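You operate a simulated robot arm through the tools that you are given. There is no shell and no other tool.

The job below is to be done with a simulated two-armed robot. You get a single attempt, and the scene is never put back.

JOB
Open and close the valve levers named on the yellow repair block, then reset the alarm.
Fine: first open the one after OPEN, then close the two after CLOSE, each to its stop, so that one line's lamp goes dark; push the black reset button on the air ring board; leave the other levers and the block.

It is judged by the outcome, as a careful person would: the job done as asked, and still so three seconds after it is handed in. It fails if anything else is knocked over, pushed out of place, dropped, spilled or broken.

ROBOT AND FRAMES
Two 7-joint arms with fingered hands on one trunk that stands fixed in place. Base frame: the origin is at the foot of the trunk, x ahead of it, y to its left, z up; the work surface is at about z = 814. Units: mm, degrees, N and s.
The left shoulder is at [21, 269, 1122], the right one opposite. Each reaches about 1298 mm from its shoulder. Payload 5 kg a hand.
The tool frame of a hand sits at the grasp point between the pads (the TCP): z along the fingers, y along the line on which they close. The tips reach 42 mm beyond it. The gripper opens to 208 mm; its body begins 119 mm behind the TCP. The gripper is a hand of 4 fingers: y runs from the thumb to the fingers, the wrist lies at [0, 0, -317] in the tool frame, and closing takes about 1.5 s.
Orientation is told as [roll, pitch, yaw] about the base's x, y, z axes, in that order, counted from this pose: with the fingers straight down and closing along the base's y, the tool's x points along the base's -x, its y along +y and its z along -z.

CONTROLS
- The arms move only by the tool step_arm. It takes "left_steps", "right_steps" or both (then of equal length, played together; a hand with none holds still); each is a list of rows, each an object (a shift or turn left out is 0, a gripper value left out holds the last) with "turn": the turn, a rotation vector about the base's x, y, z in rad, a list of three; "xyz": the shift along the base's x, y, z in mm, a list of three; "fingers": the finger opening in mm, from 0 to 208. In form: [{"turn": [wx, wy, wz], "xyz": [dx, dy, dz], "fingers": fingers}, ...]. A call has 1 to 20 rows; each row shifts and turns the commanded pose from where the row before left it. A row lasts 0.2 s, in which the tool goes at most 50 mm and 8.6 degrees; a call with a longer step from one row to the next is refused whole, and so is a gripper value outside its range. Where a pose cannot be reached the arm comes as near as it can. A force on the tool above 60 N (or 10 N above the force at the start of the call, whichever is more), or a blocked arm, ends the call early, and 0.2 s more pass. Each finger travels about 153 mm/s and halts on what it meets, pressing with about 32 N; the grip force reading is that of the motor and also rises with nothing between the fingers. The clock runs only during rows and for 0.2 s after the last one: add rows that do not move to give the fingers time. The reply holds the time, the measured pose of the TCP, the force on the tool along the base axes, the opening and the grip force, in the units named above and with some noise, with the torque about the TCP (base axes, N m) and any sound that the robot's microphone picked up.
- Cameras (640 x 400 px; columns grow to the right, rows downward): "scene" is now at [138.6, 59, 1394.8]; the picture's right is [0.66, -0.75, 0.00], its down [-0.40, -0.35, -0.85] and it looks along [0.64, 0.56, -0.53] (base axes); focal length 214 px, centre (320, 200). "left" rides on the left gripper at [-93, 1, -146] in its tool frame; the picture's right is [-0.01, -1.00, 0.00], its down [0.84, -0.01, -0.54] and it looks along [0.54, -0.01, 0.84] (tool axes); focal length 280 px, centre (320, 200). "right" rides on the right gripper at [93, 1, -146] in its tool frame; the picture's right is [-0.01, 1.00, 0.00], its down [-0.84, -0.01, -0.54] and it looks along [-0.54, -0.01, 0.84] (tool axes); focal length 280 px, centre (320, 200).
- grab_frame(camera): a new picture of that camera. It takes no simulated time.
- move_column(by): moves the trunk up (or, below 0, down) by that many mm; the arms and the scene camera ride with it, the base frame stays. It gives what a move gives, with no picture.
- preshape(shape, hand): the hand has 4 fingers and takes this shape, open, in about a second: jaw (thumb against the fingers, like two jaws); tri (thumb and two fingers); tip (a fingertip pinch); poke (one finger out to press); point (the index stretched); flat (the hand flat); cup (the hand cupped); fist (a fist). The gripper value then closes the fingers along that shape, each until it touches; the sizes above hold for jaw. It gives what a move gives, with no picture.
- aim_head(pan, tilt): turns the head with the scene camera to pan (to the left, within 80 degrees either way) and tilt (down, from -29 to 69), counted from straight ahead of the robot (the tilt from the chest, where the trunk bows). It gives what a move gives.
- locate(camera, pixels): there is no depth. For up to 12 entries [column, row, z] of the newest picture of that camera ("zoom" is the newest enlarged one), the place [x, y] in the base frame at which the ray of that pixel passes the height z, good to about 3 mm. It takes no simulated time.
- zoom(camera, box): a new picture of the part [left, top, right, bottom] of that camera's present view, enlarged. It takes no simulated time.
- finish_job(): hands the job in; it is judged then, once.

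Leave the grippers open and the arms clear of the work at the hand-in unless told otherwise.

The tools are called after "Request:" as a command line: name --argument value ..., lists and objects as JSON in quotes. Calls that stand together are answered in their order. step_arm: Moves the arms, as the interface text tells. Its arguments: {"type":"object","properties":{"left_steps":{"type":"array"},"right_steps":{"type":"array"}},"required":[]} The other tools are called the same way: move_column (by) moves the trunk up or down; preshape (shape, hand) gives the hand a shape; aim_head (pan, tilt) turns the head that bears the scene camera; grab_frame (camera) takes a picture; locate (camera, pixels) gives the place at which the rays of pixels pass given heights; zoom (camera, box) takes an enlarged picture of a part of a camera's view; finish_job () hands the job in.

At the start:

```text
time_s: 0.0
left_position: [572.0, 581.5, 1118.2]
left_ee_rot: [0.0, 0.0, 26.9]
left_contact_force: [0.3, 0.2, 0.7]
left_ft_torque: [-0.01, 0.03, -0.01]
left_grip_width: 207.8
left_finger_force: 0.1
left_shape: jaw
right_position: [571.6, -0.5, 1224.5]
right_ee_rot: [0.0, 0.0, 27.0]
right_contact_force: [0.2, 0.9, -0.4]
right_ft_torque: [-0.02, -0.02, -0.05]
right_grip_width: 207.8
right_finger_force: 0.1
right_shape: jaw
trunk travel left (down, up): [-500.0, 121.0]
head pan, tilt (commanded): [41.3, 32.1]
```

scene: 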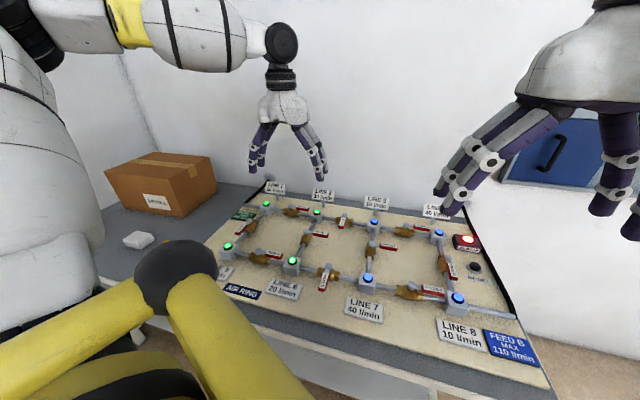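
right: 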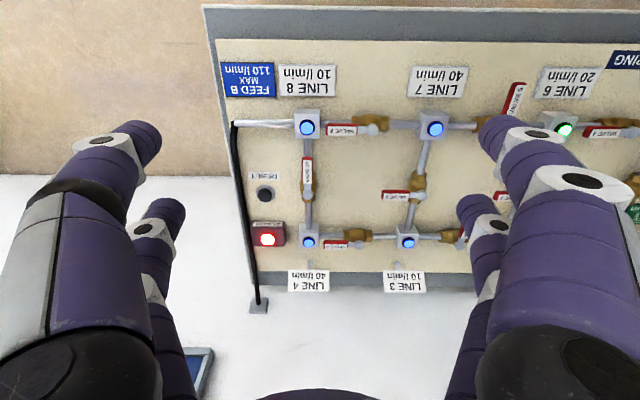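
left: 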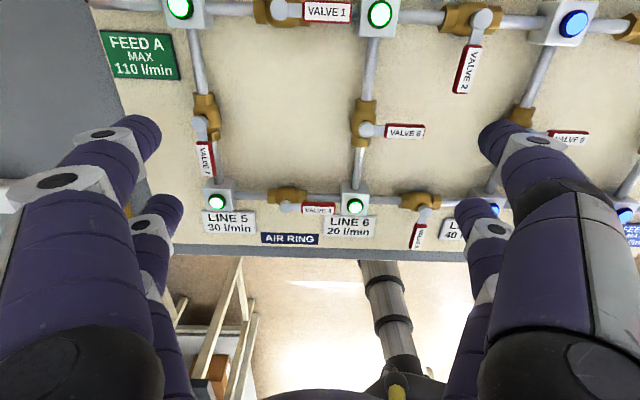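

I see a board with lines, valves and lamps, a cardboard box, and a white item at around (138,240). I can't see the yellow repair block yet, so I'll zoom in on the scene to find it.

Request:
zoom --camera "scene" --box '[90, 140, 330, 300]'

Request:
zoom --camera "scene" --box '[320, 180, 560, 370]'

Request:
zoom --camera "left" --box '[90, 0, 640, 260]'

Request:
zoom --camera "right" --box '[200, 0, 640, 320]'

```text
2.50 times, centred on (210, 220) of scene
```

zoom: 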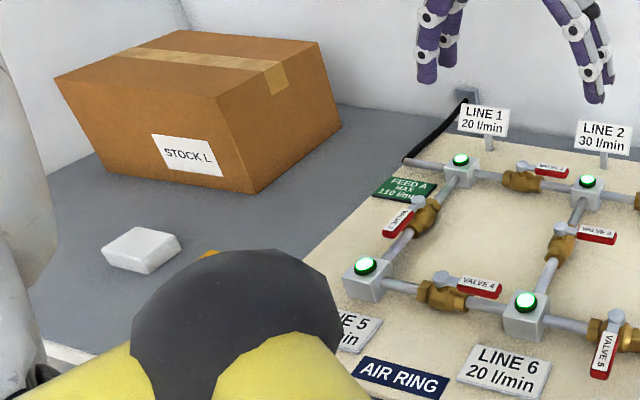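

```text
2.11 times, centred on (440, 275) of scene
```

zoom: 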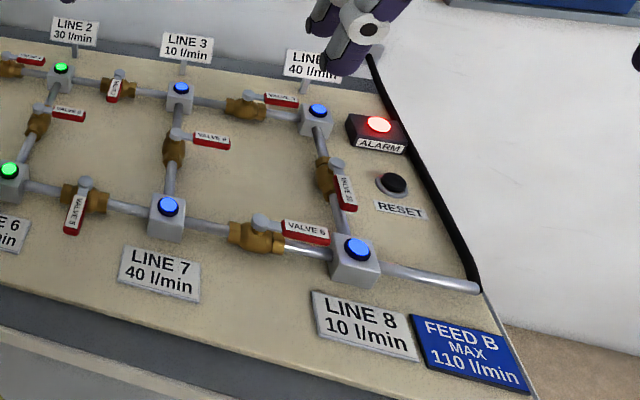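

```text
1.16 times, centred on (365, 130) of left
```

zoom: 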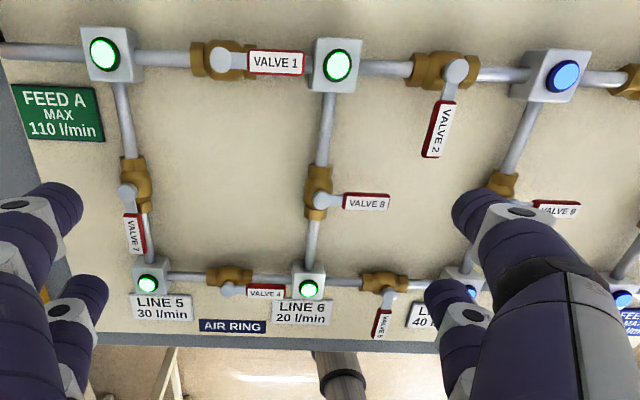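

```text
1.25 times, centred on (420, 160) of right
```

zoom: 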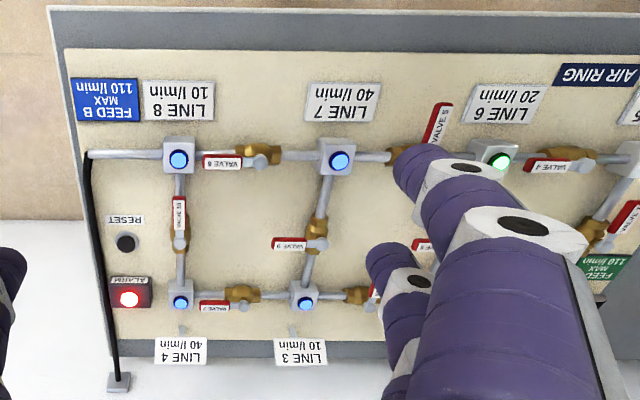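

The map is: valve 1 (L1-L2), 2 (L2-L3), 3 (L3-L4), 4 (L5-L6), 5 (L6-L7), 6 (L7-L8), 7 (L1-L5), 8 (L2-L6), 9 (L3-L7), 10 (L4-L8). There's a yellow bit behind the left arm's elbow, at around (170,235) in the scene and (128,211) in the left picture. I'll zoom on both.

Request:
zoom --camera "left" --box '[60, 160, 220, 260]'

Request:
zoom --camera "scene" --box '[110, 210, 230, 285]'

Request:
locate --camera "scene" --pixels '[[170, 235, 814], [138, 240, 820], [228, 245, 850], [291, 262, 850], [367, 281, 850], [457, 301, 850], [474, 268, 830], [438, 234, 850], [374, 223, 850], [316, 213, 850], [266, 204, 850]]'

Request:
locate --camera "left" --pixels '[[128, 211, 814], [180, 7, 860], [380, 14, 860], [573, 24, 860], [217, 195, 860], [354, 203, 860]]'

Request:
locate --camera "right" --pixels '[[306, 128, 860], [435, 128, 860], [310, 241, 860], [407, 241, 860], [265, 194, 840], [564, 130, 860]]'

```text
4.00 times, centred on (140, 210) of left
```

zoom: 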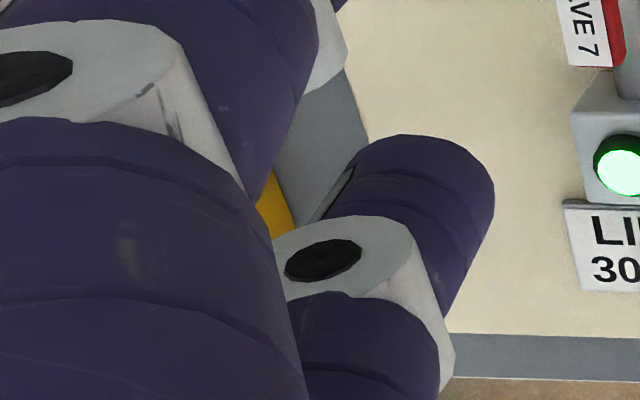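

```text
5.33 times, centred on (170, 248) of scene
```

zoom: 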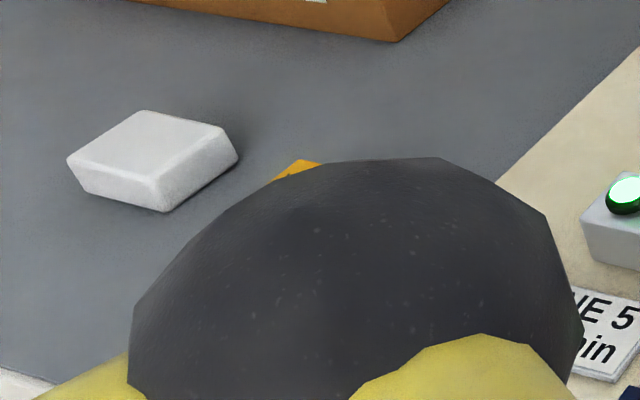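

```text
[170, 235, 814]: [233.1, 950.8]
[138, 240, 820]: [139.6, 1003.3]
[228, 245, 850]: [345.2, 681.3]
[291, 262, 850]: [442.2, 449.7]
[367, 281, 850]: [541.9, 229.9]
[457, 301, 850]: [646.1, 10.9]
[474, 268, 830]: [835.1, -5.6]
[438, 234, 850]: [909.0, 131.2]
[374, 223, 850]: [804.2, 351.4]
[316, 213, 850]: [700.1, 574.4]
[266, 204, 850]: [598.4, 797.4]
```

```text
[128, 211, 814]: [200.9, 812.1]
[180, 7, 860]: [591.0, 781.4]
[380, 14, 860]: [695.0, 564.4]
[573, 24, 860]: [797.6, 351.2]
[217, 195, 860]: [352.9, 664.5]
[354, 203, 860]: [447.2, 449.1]
```

```text
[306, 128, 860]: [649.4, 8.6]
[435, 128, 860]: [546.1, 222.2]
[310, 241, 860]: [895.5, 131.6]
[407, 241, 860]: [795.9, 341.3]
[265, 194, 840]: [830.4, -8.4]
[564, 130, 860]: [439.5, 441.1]
```

The yellow block is on the table near (215, 880), hidden by the left elbow. Before I move the left hand to look at it, I'll check where the cardboard box is.

Request:
locate --camera "scene" --pixels '[[187, 212, 814], [172, 178, 814], [172, 178, 950], [172, 178, 1000], [172, 178, 1050], [125, 206, 814], [105, 167, 950], [105, 167, 1000], [217, 190, 814], [210, 156, 950], [210, 156, 1000], [152, 152, 1000]]'

```text
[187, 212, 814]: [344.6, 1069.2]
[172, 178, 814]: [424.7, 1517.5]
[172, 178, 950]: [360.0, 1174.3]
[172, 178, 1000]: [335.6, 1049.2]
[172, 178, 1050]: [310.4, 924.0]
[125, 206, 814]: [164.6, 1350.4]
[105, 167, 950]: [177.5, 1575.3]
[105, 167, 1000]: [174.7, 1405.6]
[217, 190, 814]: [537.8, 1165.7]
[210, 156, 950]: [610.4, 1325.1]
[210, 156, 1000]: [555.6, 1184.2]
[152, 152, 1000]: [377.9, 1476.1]
```

The box's nearest corner is at about (340,1060) and its top is at z≈995. I'll move the left hand to about (400, 930, 1150), which is above the box top and short of it, so its camera can see the yellow block.

Request:
step_arm --left_steps '[{"xyz": [-17, 38, 5]}, {"xyz": [-17, 38, 5]}, {"xyz": [-17, 38, 5]}, {"xyz": [-17, 38, 5]}, {"xyz": [-17, 38, 5]}, {"xyz": [-17, 38, 5]}, {"xyz": [-17, 38, 5]}, {"xyz": [-17, 38, 5]}, {"xyz": [-17, 38, 5]}, {"xyz": [0, 0, 0]}]'

Request:
grab_frame --camera "left"

Request:
grab_frame --camera "scene"

```text
time_s: 2.2
left_position: [419.6, 923.5, 1162.7]
left_ee_rot: [0.0, 0.1, 26.9]
left_contact_force: [-0.1, 0.0, 1.3]
left_ft_torque: [0.03, 0.03, -0.03]
left_grip_width: 207.9
left_finger_force: 0.2
left_shape: jaw
right_position: [571.8, -1.0, 1225.9]
right_ee_rot: [0.0, -0.1, 26.8]
right_contact_force: [0.8, -0.4, -0.4]
right_ft_torque: [0.05, 0.01, 0.01]
right_grip_width: 207.9
right_finger_force: 0.0
right_shape: jaw
trunk travel left (down, up): [-500.0, 121.0]
head pan, tilt (commanded): [41.3, 32.1]
```

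```text
taken
```

left: 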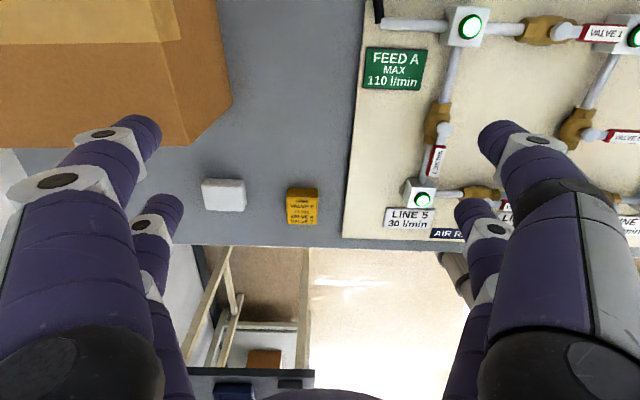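

```text
taken
```

scene: 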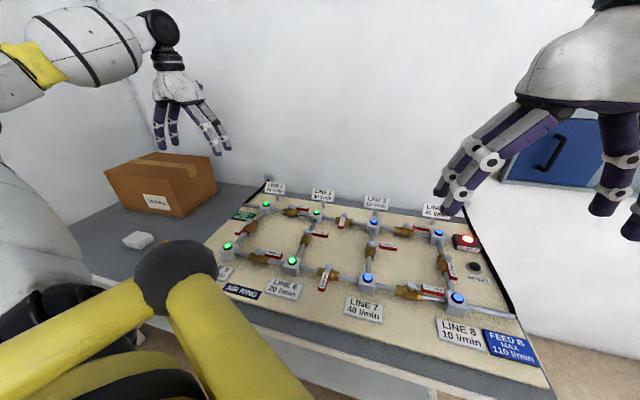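

The yellow block is at about (302,206) in the left picture. I'll zoom in to read it.

Request:
zoom --camera "left" --box '[270, 175, 334, 235]'

Request:
zoom --camera "left" --box '[340, 0, 640, 250]'

```text
6.67 times, centred on (302, 205) of left
```

zoom: 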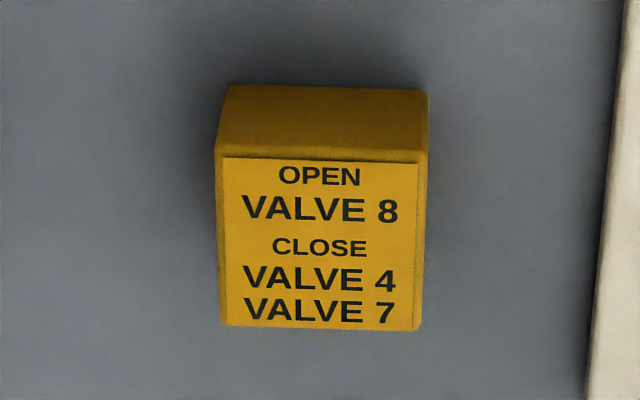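

```text
1.60 times, centred on (490, 125) of left
```

zoom: 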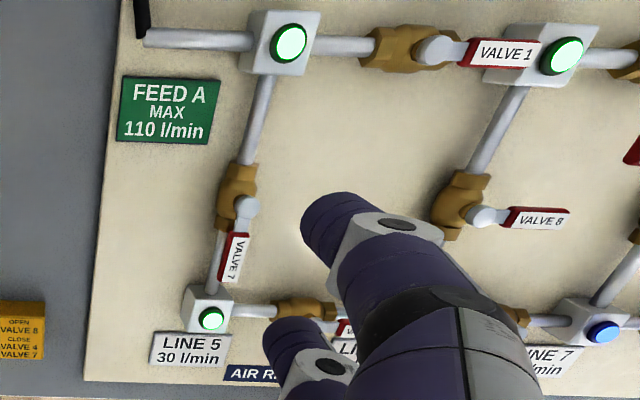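

The block reads OPEN VALVE 8, CLOSE VALVE 4 and VALVE 7. That would isolate line 5, between valves 7 and 4, which fits "one line's lamp goes dark". Levers in line with the pipe are open (1, 3, 4, 6, 7, 10) and crosswise levers are closed (2, 5, 8, 9). Next I'll shape the left hand to "poke" and see where the pressing finger sits.

Request:
preshape --hand "left" --shape "poke"

Request:
grab_frame --camera "left"

Request:
zoom --camera "scene" --box '[90, 0, 330, 220]'

```text
time_s: 3.1
left_position: [419.3, 923.5, 1162.1]
left_ee_rot: [0.0, -0.1, 27.0]
left_contact_force: [-0.5, 0.3, 0.0]
left_ft_torque: [-0.03, 0.0, 0.03]
left_grip_width: 0.2
left_finger_force: 0.0
left_shape: poke
right_position: [570.6, -0.4, 1224.1]
right_ee_rot: [0.0, 0.0, 27.0]
right_contact_force: [0.7, -0.1, -0.1]
right_ft_torque: [0.03, 0.01, 0.03]
right_grip_width: 207.8
right_finger_force: 0.1
right_shape: jaw
trunk travel left (down, up): [-500.0, 121.0]
head pan, tilt (commanded): [41.3, 32.1]
```

```text
taken
```

left: 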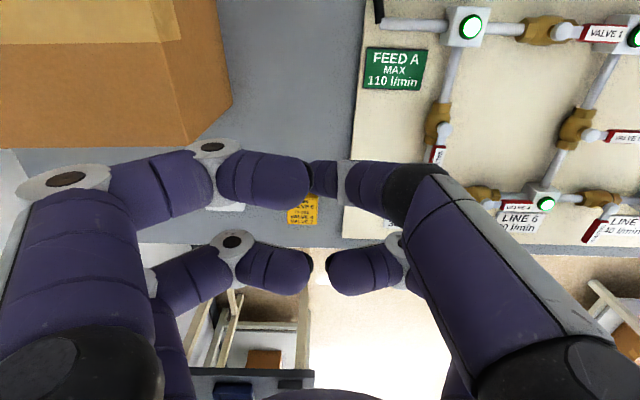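

```text
1.82 times, centred on (210, 110) of scene
```

zoom: 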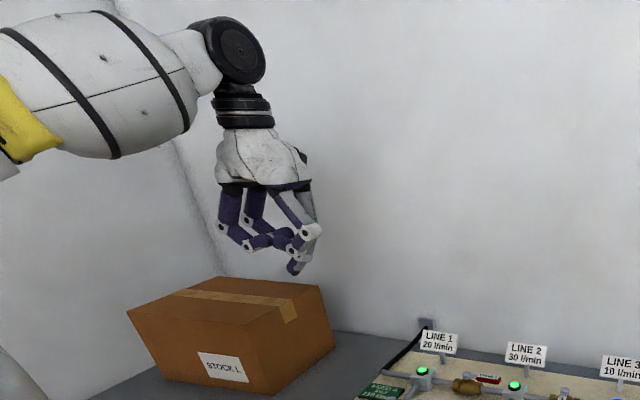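

Request:
zoom --camera "scene" --box '[160, 60, 230, 110]'

Request:
zoom --camera "left" --box '[180, 100, 480, 320]'

```text
8.00 times, centred on (195, 85) of scene
```

zoom: 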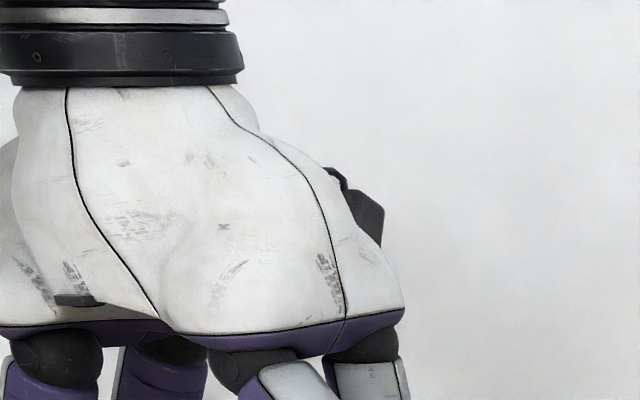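

```text
1.82 times, centred on (330, 210) of left
```

zoom: 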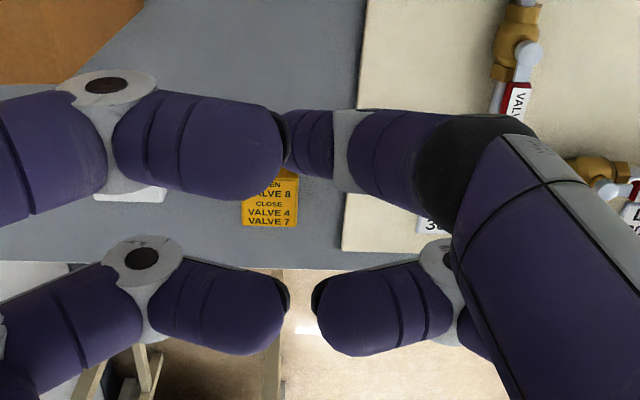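

Request:
zoom --camera "scene" --box '[160, 95, 230, 165]'

```text
5.71 times, centred on (195, 130) of scene
```

zoom: 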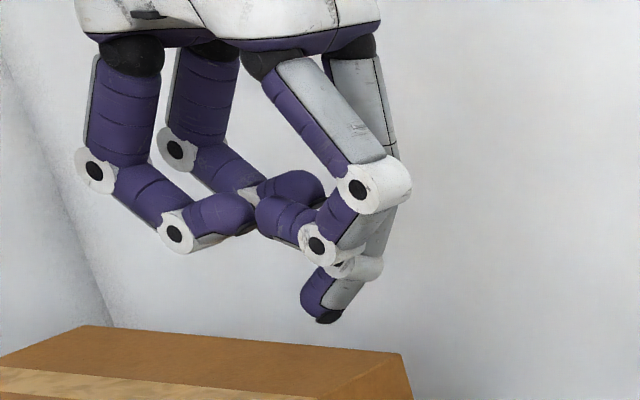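

The extended finger is the thumb-side one nearest its own camera. Its tip in the scene is at about (216.7,150.6). I'll locate that tip against the known TCP pose.

Request:
locate --camera "scene" --pixels '[[217, 151, 1162], [217, 151, 1140], [217, 151, 1130], [217, 151, 1120], [217, 151, 1110], [217, 151, 1100], [217, 151, 1090]]'

Request:
locate --camera "left" --pixels '[[325, 178, 1162], [325, 178, 1140], [325, 178, 1130], [325, 178, 1120], [325, 178, 1110], [325, 178, 1100], [325, 178, 1090]]'

```text
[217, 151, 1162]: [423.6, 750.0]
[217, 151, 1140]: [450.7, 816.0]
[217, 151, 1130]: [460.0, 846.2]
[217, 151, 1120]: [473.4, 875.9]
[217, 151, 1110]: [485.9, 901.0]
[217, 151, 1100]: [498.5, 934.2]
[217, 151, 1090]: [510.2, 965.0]
```

```text
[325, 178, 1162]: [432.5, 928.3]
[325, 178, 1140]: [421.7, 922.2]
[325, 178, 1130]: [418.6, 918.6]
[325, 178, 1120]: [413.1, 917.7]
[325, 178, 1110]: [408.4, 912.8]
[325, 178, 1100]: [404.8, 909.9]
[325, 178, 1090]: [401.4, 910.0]
```

I misconverted the zoom, because the enlarged picture is wider than the box I asked for. The tip is really at about scene px (196,151). I'll relocate it.

Request:
locate --camera "scene" --pixels '[[196.4, 150.7, 1140], [196.4, 150.7, 1130], [196.4, 150.7, 1125], [196.4, 150.7, 1120], [196.4, 150.7, 1115], [196.4, 150.7, 1110]]'

Request:
locate --camera "left" --pixels '[[316, 178, 1140], [316, 178, 1130], [316, 178, 1125], [316, 178, 1120], [316, 178, 1115], [316, 178, 1110]]'

```text
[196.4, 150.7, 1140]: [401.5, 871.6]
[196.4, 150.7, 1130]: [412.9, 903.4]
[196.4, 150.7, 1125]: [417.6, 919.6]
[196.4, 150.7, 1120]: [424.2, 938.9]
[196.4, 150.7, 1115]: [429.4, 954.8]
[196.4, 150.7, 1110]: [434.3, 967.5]
```

```text
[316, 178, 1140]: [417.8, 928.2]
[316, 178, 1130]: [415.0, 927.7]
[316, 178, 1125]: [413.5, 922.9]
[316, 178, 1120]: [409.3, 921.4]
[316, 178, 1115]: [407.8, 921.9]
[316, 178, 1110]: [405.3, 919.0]
```

The poke tip lies close to the tool axis, about 38-40 mm beyond the TCP. Next I'll move the left hand over the board, still high up, to measure valves 8, 7 and 4 in its camera.

Request:
step_arm --left_steps '[{"xyz": [8, -36.4, -4]}, {"xyz": [8, -36.4, -4]}, {"xyz": [8, -36.4, -4]}, {"xyz": [8, -36.4, -4]}, {"xyz": [8, -36.4, -4]}, {"xyz": [8, -36.4, -4]}, {"xyz": [8, -36.4, -4]}, {"xyz": [8, -36.4, -4]}, {"xyz": [8, -36.4, -4]}, {"xyz": [8, -36.4, -4]}, {"xyz": [0, 0, 0]}]'

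Request:
grab_frame --camera "left"

Request:
grab_frame --camera "scene"

```text
time_s: 5.5
left_position: [499.8, 560.2, 1124.6]
left_ee_rot: [-0.1, 0.0, 27.0]
left_contact_force: [-0.3, 0.0, 0.1]
left_ft_torque: [-0.08, -0.03, 0.0]
left_grip_width: 0.0
left_finger_force: 0.1
left_shape: poke
right_position: [571.9, 0.8, 1224.3]
right_ee_rot: [-0.1, 0.0, 27.0]
right_contact_force: [0.3, 0.6, 0.5]
right_ft_torque: [-0.1, -0.04, 0.01]
right_grip_width: 208.1
right_finger_force: 0.2
right_shape: jaw
trunk travel left (down, up): [-500.0, 121.0]
head pan, tilt (commanded): [41.3, 32.1]
```

```text
taken
```

left: 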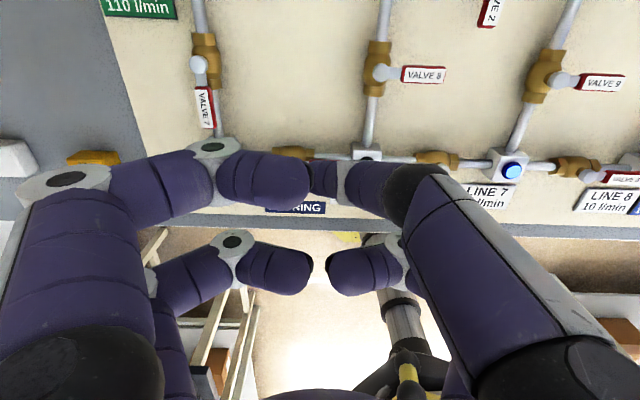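

```text
taken
```

scene: 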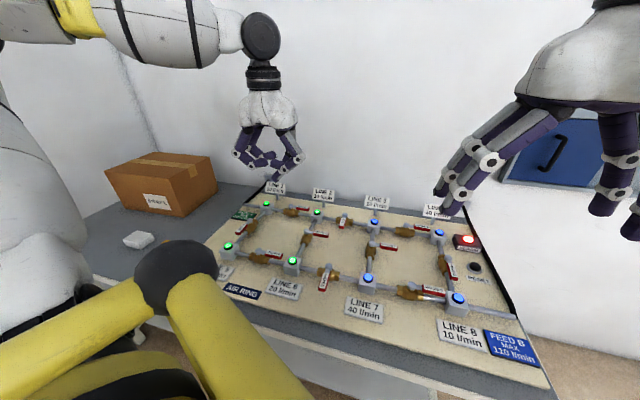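

I can see valve 7 at (200,80), valve 8 at (385,72) and valve 4 at (300,150). I'll zoom from both cameras for precise pixel points.

Request:
zoom --camera "left" --box '[170, 10, 330, 110]'

Request:
zoom --camera "left" --box '[310, 20, 470, 120]'

Request:
zoom --camera "scene" --box '[210, 190, 354, 280]'

```text
4.00 times, centred on (250, 60) of left
```

zoom: 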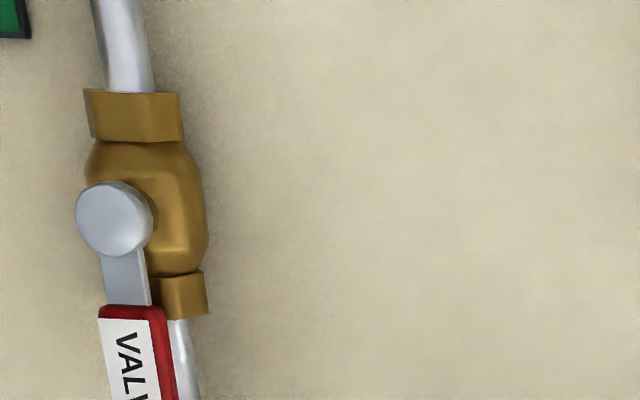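

```text
4.00 times, centred on (390, 70) of left
```

zoom: 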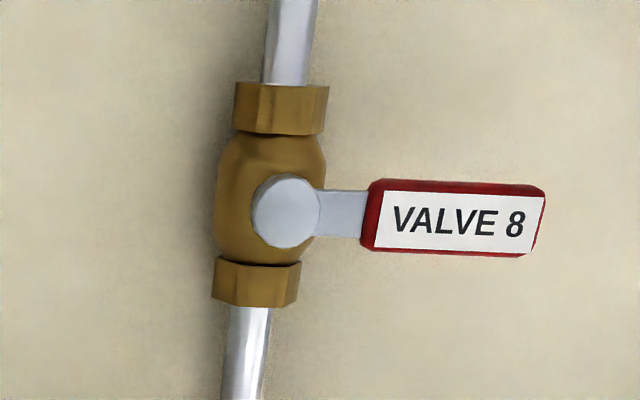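

```text
4.44 times, centred on (282, 235) of scene
```

zoom: 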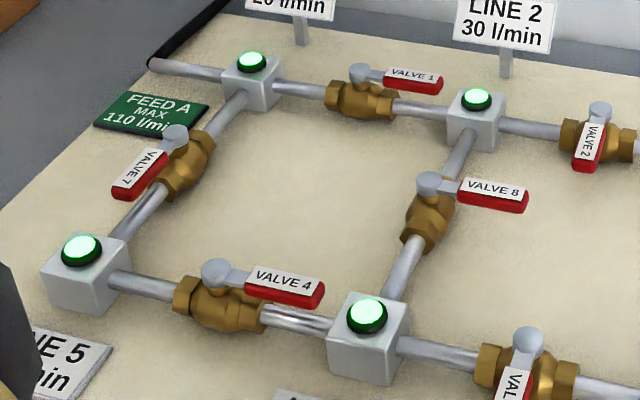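

I'll triangulate hub and handle heights by comparing both cameras at several z values.

Request:
locate --camera "scene" --pixels '[[306.3, 231.2, 880], [306.3, 231.2, 900], [306.3, 231.2, 920], [328.6, 236.6, 880], [328.6, 236.6, 900], [249.3, 221, 880], [249.3, 221, 900], [249.3, 221, 920], [235.8, 233.2, 880], [235.8, 233.2, 900], [258.6, 251.2, 900], [283.1, 256.4, 900]]'

Request:
locate --camera "left" --pixels '[[381.25, 72.5, 880], [381.25, 72.5, 900], [381.25, 72.5, 920], [446.2, 73.8, 880], [446.2, 73.8, 900], [198.75, 64.5, 880], [198.75, 64.5, 900], [198.75, 64.5, 920], [203.2, 86.2, 880], [207, 128, 880], [207, 128, 900]]'

```text
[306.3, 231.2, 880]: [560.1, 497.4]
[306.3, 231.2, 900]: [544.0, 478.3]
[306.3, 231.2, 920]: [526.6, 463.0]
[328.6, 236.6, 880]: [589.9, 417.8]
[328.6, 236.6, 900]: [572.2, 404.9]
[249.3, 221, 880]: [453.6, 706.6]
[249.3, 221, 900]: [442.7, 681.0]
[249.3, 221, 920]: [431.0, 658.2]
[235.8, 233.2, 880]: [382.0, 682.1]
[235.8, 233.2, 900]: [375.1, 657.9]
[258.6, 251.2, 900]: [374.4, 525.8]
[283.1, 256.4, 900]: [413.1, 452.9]
```

```text
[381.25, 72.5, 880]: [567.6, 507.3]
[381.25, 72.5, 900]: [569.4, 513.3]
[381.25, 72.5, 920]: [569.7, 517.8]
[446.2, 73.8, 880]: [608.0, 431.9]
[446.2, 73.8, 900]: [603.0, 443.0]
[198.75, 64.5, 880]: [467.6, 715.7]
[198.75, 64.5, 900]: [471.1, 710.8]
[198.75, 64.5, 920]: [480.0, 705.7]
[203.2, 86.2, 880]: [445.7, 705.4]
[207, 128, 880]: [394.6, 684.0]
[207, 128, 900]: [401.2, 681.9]
```

Request:
locate --camera "scene" --pixels '[[230.9, 218.1, 820], [230.9, 218.1, 830], [230.9, 218.1, 840], [230.9, 218.1, 850], [227.5, 247, 850], [227.5, 247, 870]]'

Request:
locate --camera "left" --pixels '[[105, 11, 820], [105, 11, 830], [105, 11, 840], [105, 11, 850]]'

Request:
zoom --camera "left" --box '[90, 0, 250, 100]'

Request:
zoom --camera "scene" --box '[225, 225, 305, 275]'

```text
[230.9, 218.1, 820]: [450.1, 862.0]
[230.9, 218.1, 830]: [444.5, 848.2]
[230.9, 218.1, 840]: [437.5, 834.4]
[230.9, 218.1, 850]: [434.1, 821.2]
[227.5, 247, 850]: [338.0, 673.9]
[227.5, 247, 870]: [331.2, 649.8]
```

```text
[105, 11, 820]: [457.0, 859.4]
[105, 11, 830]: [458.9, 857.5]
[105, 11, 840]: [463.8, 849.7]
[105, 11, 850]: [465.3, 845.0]
```

```text
4.00 times, centred on (170, 50) of left
```

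zoom: 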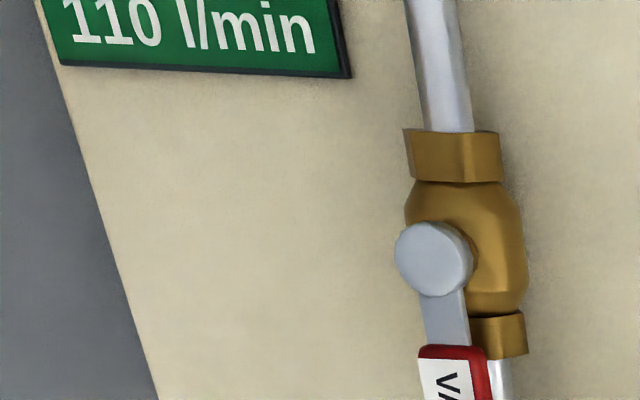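

```text
8.00 times, centred on (265, 250) of scene
```

zoom: 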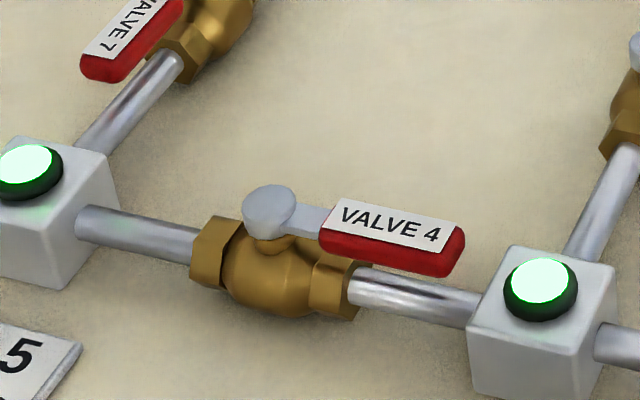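

The lever tops come out at about z≈868 and the board at about z≈820. I'll check how much lower the poke tip hangs than the curled fingers by zooming on the hand, and look at the lamp boxes too.

Request:
zoom --camera "scene" --box '[225, 120, 321, 180]'

Request:
zoom --camera "scene" --box '[290, 215, 386, 275]'

Request:
zoom --camera "scene" --box '[420, 220, 516, 280]'

```text
6.67 times, centred on (273, 150) of scene
```

zoom: 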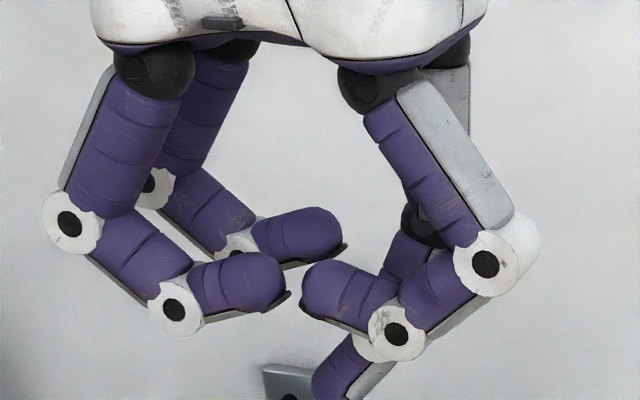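

```text
6.67 times, centred on (338, 245) of scene
```

zoom: 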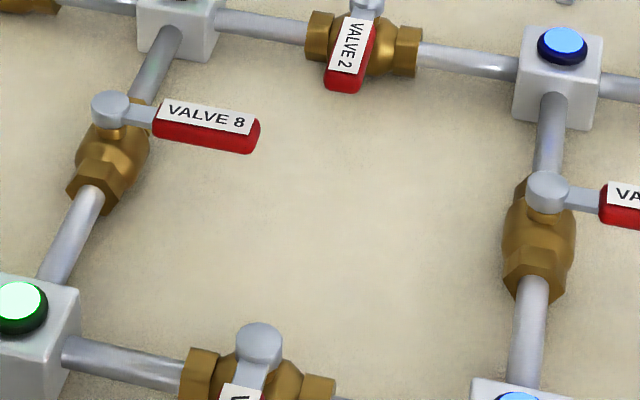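

```text
6.67 times, centred on (468, 250) of scene
```

zoom: 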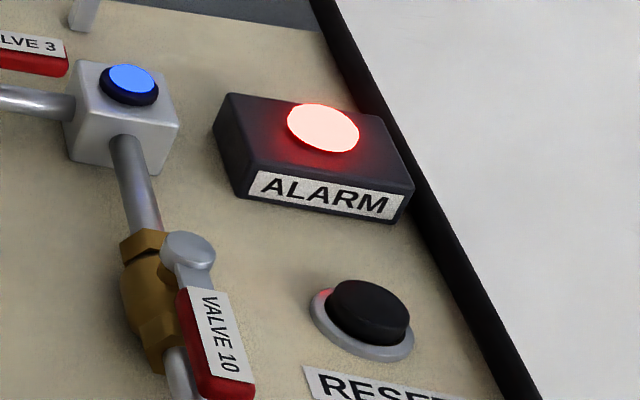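

Request:
zoom --camera "scene" --box '[225, 145, 321, 205]'

```text
6.67 times, centred on (273, 175) of scene
```

zoom: 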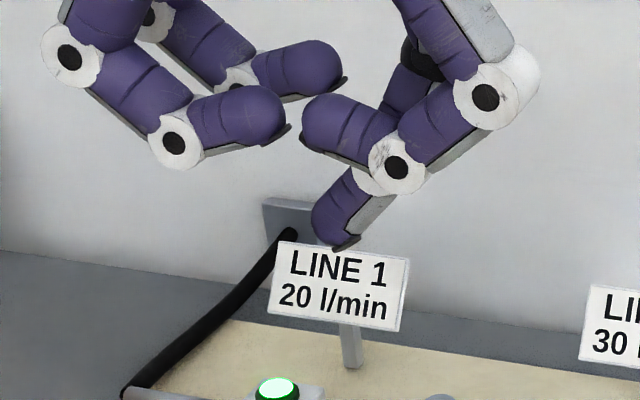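

The curled fingers sit about 45 mm above the poke tip. I'll check the lamp-top height (L7 lamp: left px (514,171), scene px (367,279)) for clearance.

Request:
locate --camera "left" --pixels '[[514, 171, 850], [514, 171, 860], [514, 171, 870], [514, 171, 880]]'

Request:
locate --camera "scene" --pixels '[[367.5, 278.5, 850], [367.5, 278.5, 860], [367.5, 278.5, 870], [367.5, 278.5, 880]]'

Request:
zoom --camera "left" --box '[474, 130, 554, 180]'

Request:
zoom --camera "scene" --box '[330, 260, 410, 310]'

```text
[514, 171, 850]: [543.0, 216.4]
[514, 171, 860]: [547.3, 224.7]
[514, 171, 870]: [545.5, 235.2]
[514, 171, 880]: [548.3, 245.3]
```

```text
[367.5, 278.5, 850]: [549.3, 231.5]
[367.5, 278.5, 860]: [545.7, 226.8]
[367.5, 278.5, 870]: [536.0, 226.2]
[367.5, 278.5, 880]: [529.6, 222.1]
```

```text
8.00 times, centred on (514, 155) of left
```

zoom: 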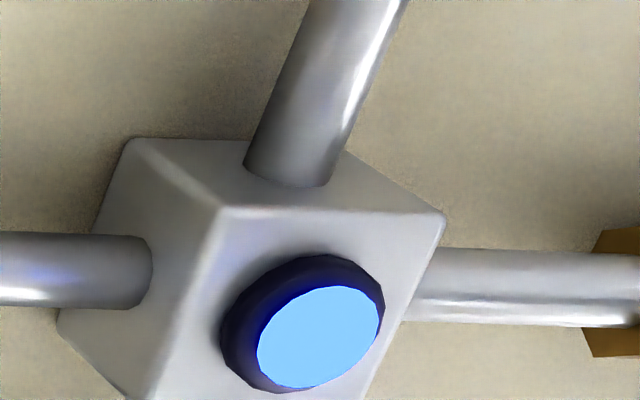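

```text
8.00 times, centred on (370, 285) of scene
```

zoom: 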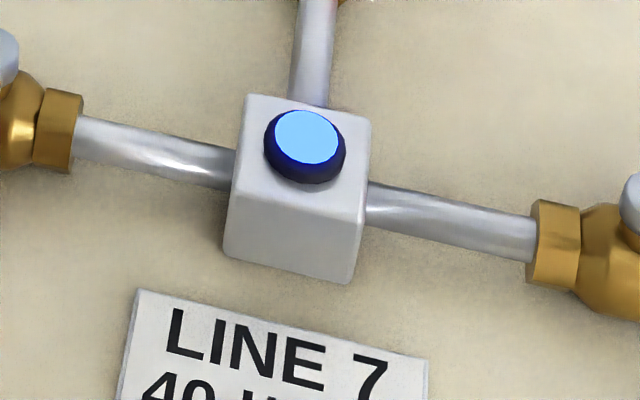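

Lamp tops are at about z≈862 and lever tops at about 870, so with the tip at about 853 the curled fingers stay clear at about 893 or higher. Valve 8's hub is at about (568,505), with its lever pointing right (u≈(0.43,-0.90)). To open it, the lever has to swing toward the front (-v), matching open valves 7 and 10. I'll bring the poke finger above the far side of lever 8, about (629,468), and descend part way.

Request:
step_arm --left_steps '[{"xyz": [26, -18.5, 0]}, {"xyz": [26, -18.5, 0]}, {"xyz": [26, -18.5, 0]}, {"xyz": [26, -18.5, 0]}, {"xyz": [25.5, -18.5, 0]}, {"xyz": [0, 0, -35]}, {"xyz": [0, 0, -35]}, {"xyz": [0, 0, -35]}, {"xyz": [0, 0, -35]}, {"xyz": [0, 0, -30]}, {"xyz": [0, 0, 0]}]'

Request:
grab_frame --camera "left"

Request:
grab_frame --camera "scene"

Request:
zoom --camera "scene" --box '[270, 160, 430, 260]'

```text
time_s: 7.9
left_position: [628.2, 467.8, 953.9]
left_ee_rot: [0.0, -0.1, 27.0]
left_contact_force: [0.2, -0.7, -0.3]
left_ft_torque: [0.04, -0.04, -0.01]
left_grip_width: 0.1
left_finger_force: 0.0
left_shape: poke
right_position: [570.4, -0.3, 1226.2]
right_ee_rot: [0.0, 0.0, 27.0]
right_contact_force: [-0.7, 0.0, 0.0]
right_ft_torque: [0.04, -0.01, 0.02]
right_grip_width: 208.1
right_finger_force: 0.1
right_shape: jaw
trunk travel left (down, up): [-500.0, 121.0]
head pan, tilt (commanded): [41.3, 32.1]
```

```text
taken
```

left: 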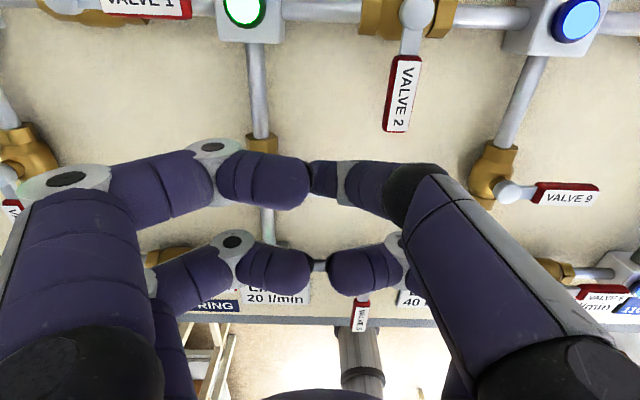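

```text
taken
```

scene: 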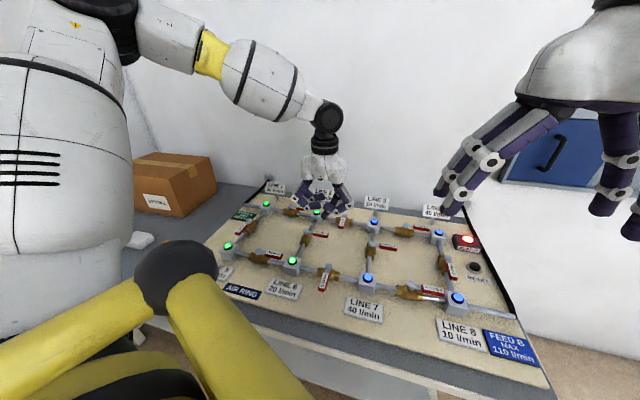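

```text
4.00 times, centred on (350, 210) of scene
```

zoom: 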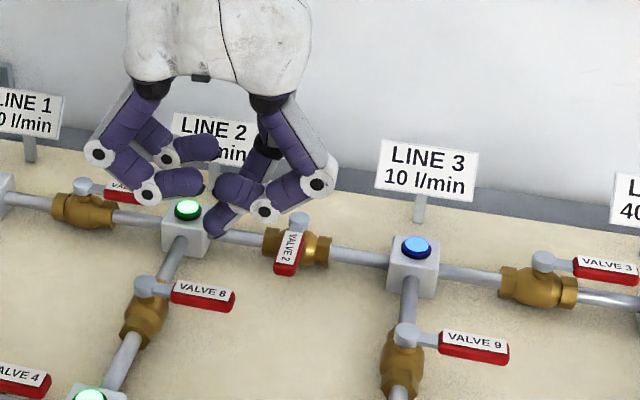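

The tip is at about zoom (213,233), so scene px (323,218). I'll check its position against lever 8 before going lower.

Request:
locate --camera "scene" --pixels '[[323.3, 218.5, 905], [323.3, 218.5, 910], [323.3, 218.5, 915], [323.3, 218.5, 920], [306.3, 281.3, 868], [329, 236, 865], [306.2, 231.2, 870]]'

Request:
zoom --camera "scene" --box '[290, 195, 354, 235]'

```text
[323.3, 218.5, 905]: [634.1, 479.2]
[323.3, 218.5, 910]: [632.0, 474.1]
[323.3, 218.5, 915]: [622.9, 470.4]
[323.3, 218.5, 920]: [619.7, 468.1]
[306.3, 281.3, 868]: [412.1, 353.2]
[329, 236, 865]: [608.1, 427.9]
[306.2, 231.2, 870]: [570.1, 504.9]
```

```text
10.00 times, centred on (322, 215) of scene
```

zoom: 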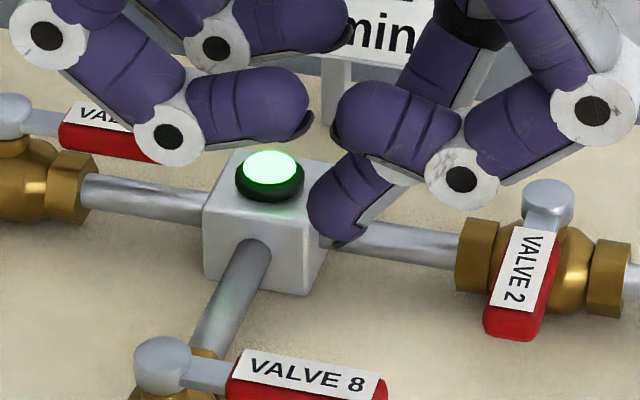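

The tip sits right under the TCP, about 41 mm down, and behind lever 8. I'll lower it to a tip height of about 853.

Request:
step_arm --left_steps '[{"xyz": [0, 0, -20]}, {"xyz": [0, 0, -20]}, {"xyz": [0, 0, -20]}, {"xyz": [0, 0, 0]}]'

Request:
zoom --camera "scene" --box '[290, 195, 370, 245]'

```text
time_s: 8.9
left_position: [628.0, 467.5, 895.4]
left_ee_rot: [0.1, 0.1, 26.9]
left_contact_force: [0.9, -0.2, -0.2]
left_ft_torque: [-0.01, 0.02, -0.02]
left_grip_width: 0.0
left_finger_force: 0.1
left_shape: poke
right_position: [571.1, -0.2, 1225.3]
right_ee_rot: [0.0, 0.0, 27.0]
right_contact_force: [0.5, 0.2, 0.2]
right_ft_torque: [0.02, -0.01, -0.01]
right_grip_width: 207.9
right_finger_force: 0.1
right_shape: jaw
trunk travel left (down, up): [-500.0, 121.0]
head pan, tilt (commanded): [41.3, 32.1]
```

```text
8.00 times, centred on (330, 220) of scene
```

zoom: 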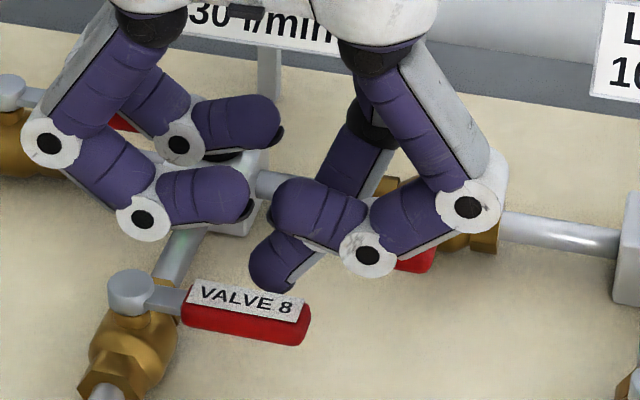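

The tip is behind the lever and clear of it. I'll push toward the front (-v) along an arc about hub 8, in small steps, then look.

Request:
step_arm --left_steps '[{"xyz": [-8, -3.9, 0]}, {"xyz": [-8, -3.9, 0]}, {"xyz": [-6.9, -5.6, 0]}, {"xyz": [-9.4, -5.6, 0]}, {"xyz": [-10.3, -3.8, 0]}]'

Request:
zoom --camera "scene" --box '[270, 195, 366, 255]'

```text
time_s: 10.1
left_position: [586.7, 445.4, 893.2]
left_ee_rot: [0.0, 0.0, 27.0]
left_contact_force: [-1.1, 0.0, -0.9]
left_ft_torque: [0.01, -0.07, -0.01]
left_grip_width: 0.2
left_finger_force: 0.1
left_shape: poke
right_position: [570.2, -0.8, 1225.0]
right_ee_rot: [0.0, 0.0, 27.1]
right_contact_force: [-0.3, 0.2, -0.1]
right_ft_torque: [0.0, -0.05, 0.0]
right_grip_width: 208.0
right_finger_force: 0.0
right_shape: jaw
trunk travel left (down, up): [-500.0, 121.0]
head pan, tilt (commanded): [41.3, 32.1]
```

```text
6.67 times, centred on (318, 225) of scene
```

zoom: 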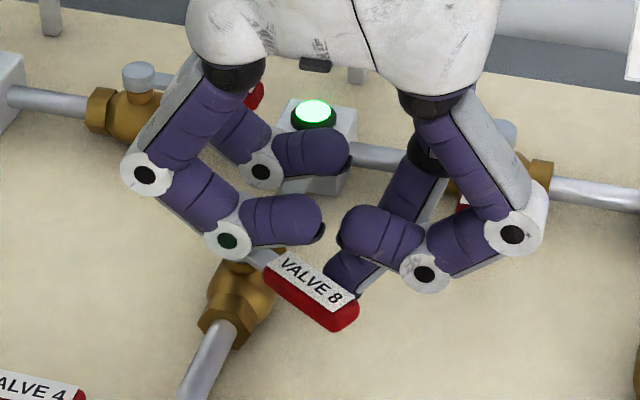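

Lever 8 is turning freely, with low force. I'll continue the arc.

Request:
step_arm --left_steps '[{"xyz": [-12.2, -2.6, 0]}, {"xyz": [-11, -0.2, 0]}, {"xyz": [-10.8, 1.8, 0]}, {"xyz": [-10.4, 3.7, 0]}, {"xyz": [-9.6, 5.4, 0]}]'

Request:
zoom --camera "scene" --box '[256, 200, 352, 260]'

```text
time_s: 11.3
left_position: [533.2, 453.3, 893.0]
left_ee_rot: [-0.1, 0.0, 27.0]
left_contact_force: [-0.3, -0.3, -0.7]
left_ft_torque: [-0.03, -0.06, 0.0]
left_grip_width: 0.0
left_finger_force: 0.1
left_shape: poke
right_position: [570.7, 0.6, 1224.6]
right_ee_rot: [0.1, 0.0, 27.0]
right_contact_force: [-0.4, 0.5, -0.3]
right_ft_torque: [0.01, -0.04, -0.02]
right_grip_width: 207.9
right_finger_force: 0.1
right_shape: jaw
trunk travel left (down, up): [-500.0, 121.0]
head pan, tilt (commanded): [41.3, 32.1]
```

```text
6.67 times, centred on (304, 230) of scene
```

zoom: 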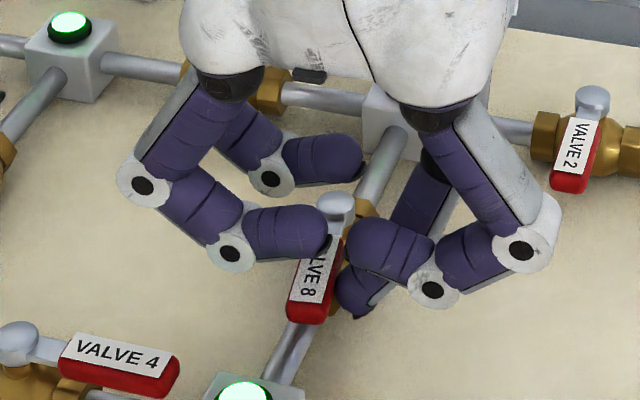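

Lever 8 is nearly in line with the pipe. I'll keep going gently to its stop, watching the force.

Request:
step_arm --left_steps '[{"xyz": [-4.3, 3.5, 0]}, {"xyz": [-4.2, 3.5, 0]}, {"xyz": [-1.9, 2.0, 0]}, {"xyz": [-1.9, 2.0, 0]}]'

Request:
zoom --camera "scene" --box '[256, 200, 352, 260]'

```text
time_s: 12.3
left_position: [521.7, 461.8, 894.0]
left_ee_rot: [-0.1, -0.1, 26.9]
left_contact_force: [16.0, -15.0, -1.3]
left_ft_torque: [-0.45, -0.46, -0.07]
left_grip_width: 0.0
left_finger_force: 0.1
left_shape: poke
right_position: [572.0, -1.2, 1223.9]
right_ee_rot: [0.0, 0.1, 26.8]
right_contact_force: [0.6, -0.5, 0.5]
right_ft_torque: [-0.03, -0.01, 0.03]
right_grip_width: 207.9
right_finger_force: 0.1
right_shape: jaw
trunk travel left (down, up): [-500.0, 121.0]
head pan, tilt (commanded): [41.3, 32.1]
```

```text
6.67 times, centred on (304, 230) of scene
```

zoom: 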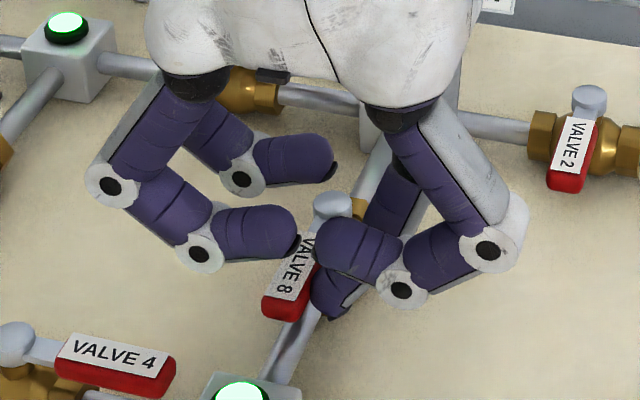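

The force rose to about 22 N against the push, so the lever has most likely met its stop. One small extra push will confirm it.

Request:
step_arm --left_steps '[{"xyz": [-0.8, 1.6, 0]}, {"xyz": [-0.8, 1.6, 0]}, {"xyz": [0, 0, 0]}]'

Request:
zoom --camera "scene" --box '[256, 200, 352, 260]'

```text
time_s: 13.1
left_position: [521.4, 464.7, 896.9]
left_ee_rot: [-0.2, -0.1, 26.9]
left_contact_force: [22.1, -22.0, 10.3]
left_ft_torque: [-0.64, -0.67, -0.06]
left_grip_width: 0.1
left_finger_force: 0.1
left_shape: poke
right_position: [571.6, -2.0, 1226.1]
right_ee_rot: [0.1, -0.1, 27.0]
right_contact_force: [-1.1, -0.9, 0.1]
right_ft_torque: [0.0, 0.0, -0.01]
right_grip_width: 207.9
right_finger_force: 0.0
right_shape: jaw
trunk travel left (down, up): [-500.0, 121.0]
head pan, tilt (commanded): [41.3, 32.1]
```

```text
6.67 times, centred on (304, 230) of scene
```

zoom: 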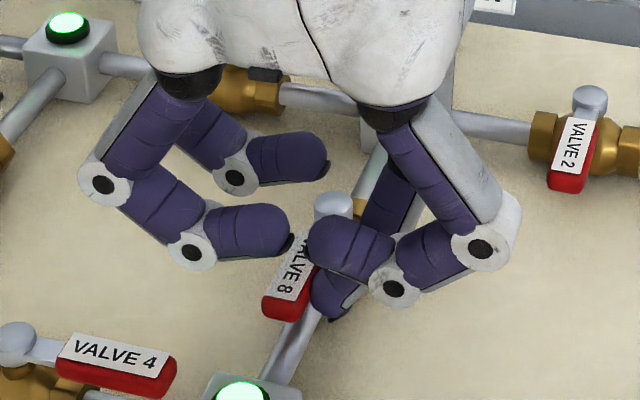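

The lever didn't move while the force rose to about 33 N, so it's at its stop. I'll back off to +u, then rise and check.

Request:
step_arm --left_steps '[{"xyz": [4.3, -9, 0]}, {"xyz": [4.3, -9, 0]}, {"xyz": [4.3, -9, 0]}, {"xyz": [0, 0, 40]}, {"xyz": [0, 0, 45]}, {"xyz": [0, 0, 45]}, {"xyz": [0, 0, 45]}, {"xyz": [0, 0, 45]}, {"xyz": [0, 0, 0]}]'

Request:
zoom --camera "scene" --box '[210, 190, 370, 290]'

Request:
grab_frame --camera "left"

```text
time_s: 15.1
left_position: [533.2, 442.2, 1112.4]
left_ee_rot: [0.0, 0.1, 27.0]
left_contact_force: [0.3, 0.2, 0.6]
left_ft_torque: [-0.06, 0.05, -0.01]
left_grip_width: 0.0
left_finger_force: 0.1
left_shape: poke
right_position: [571.7, 0.7, 1224.3]
right_ee_rot: [0.0, 0.0, 27.0]
right_contact_force: [-0.3, -0.4, 0.1]
right_ft_torque: [-0.08, 0.04, 0.0]
right_grip_width: 207.9
right_finger_force: 0.0
right_shape: jaw
trunk travel left (down, up): [-500.0, 121.0]
head pan, tilt (commanded): [41.3, 32.1]
```

```text
4.00 times, centred on (290, 240) of scene
```

zoom: 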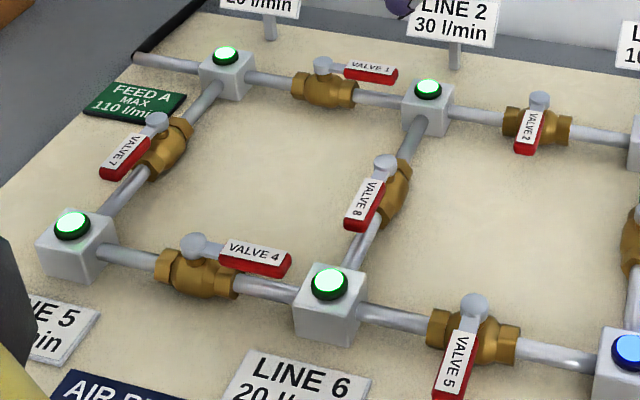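

```text
taken
```

left: 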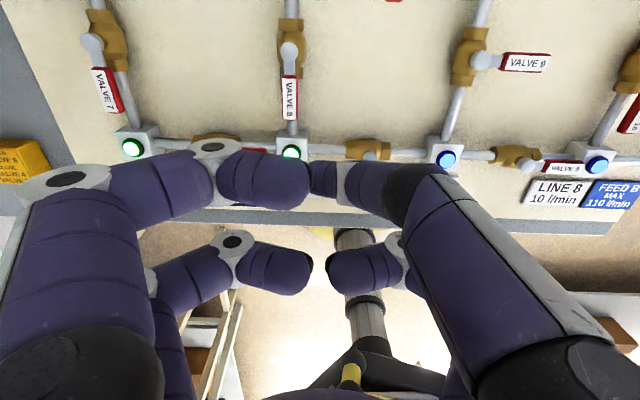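

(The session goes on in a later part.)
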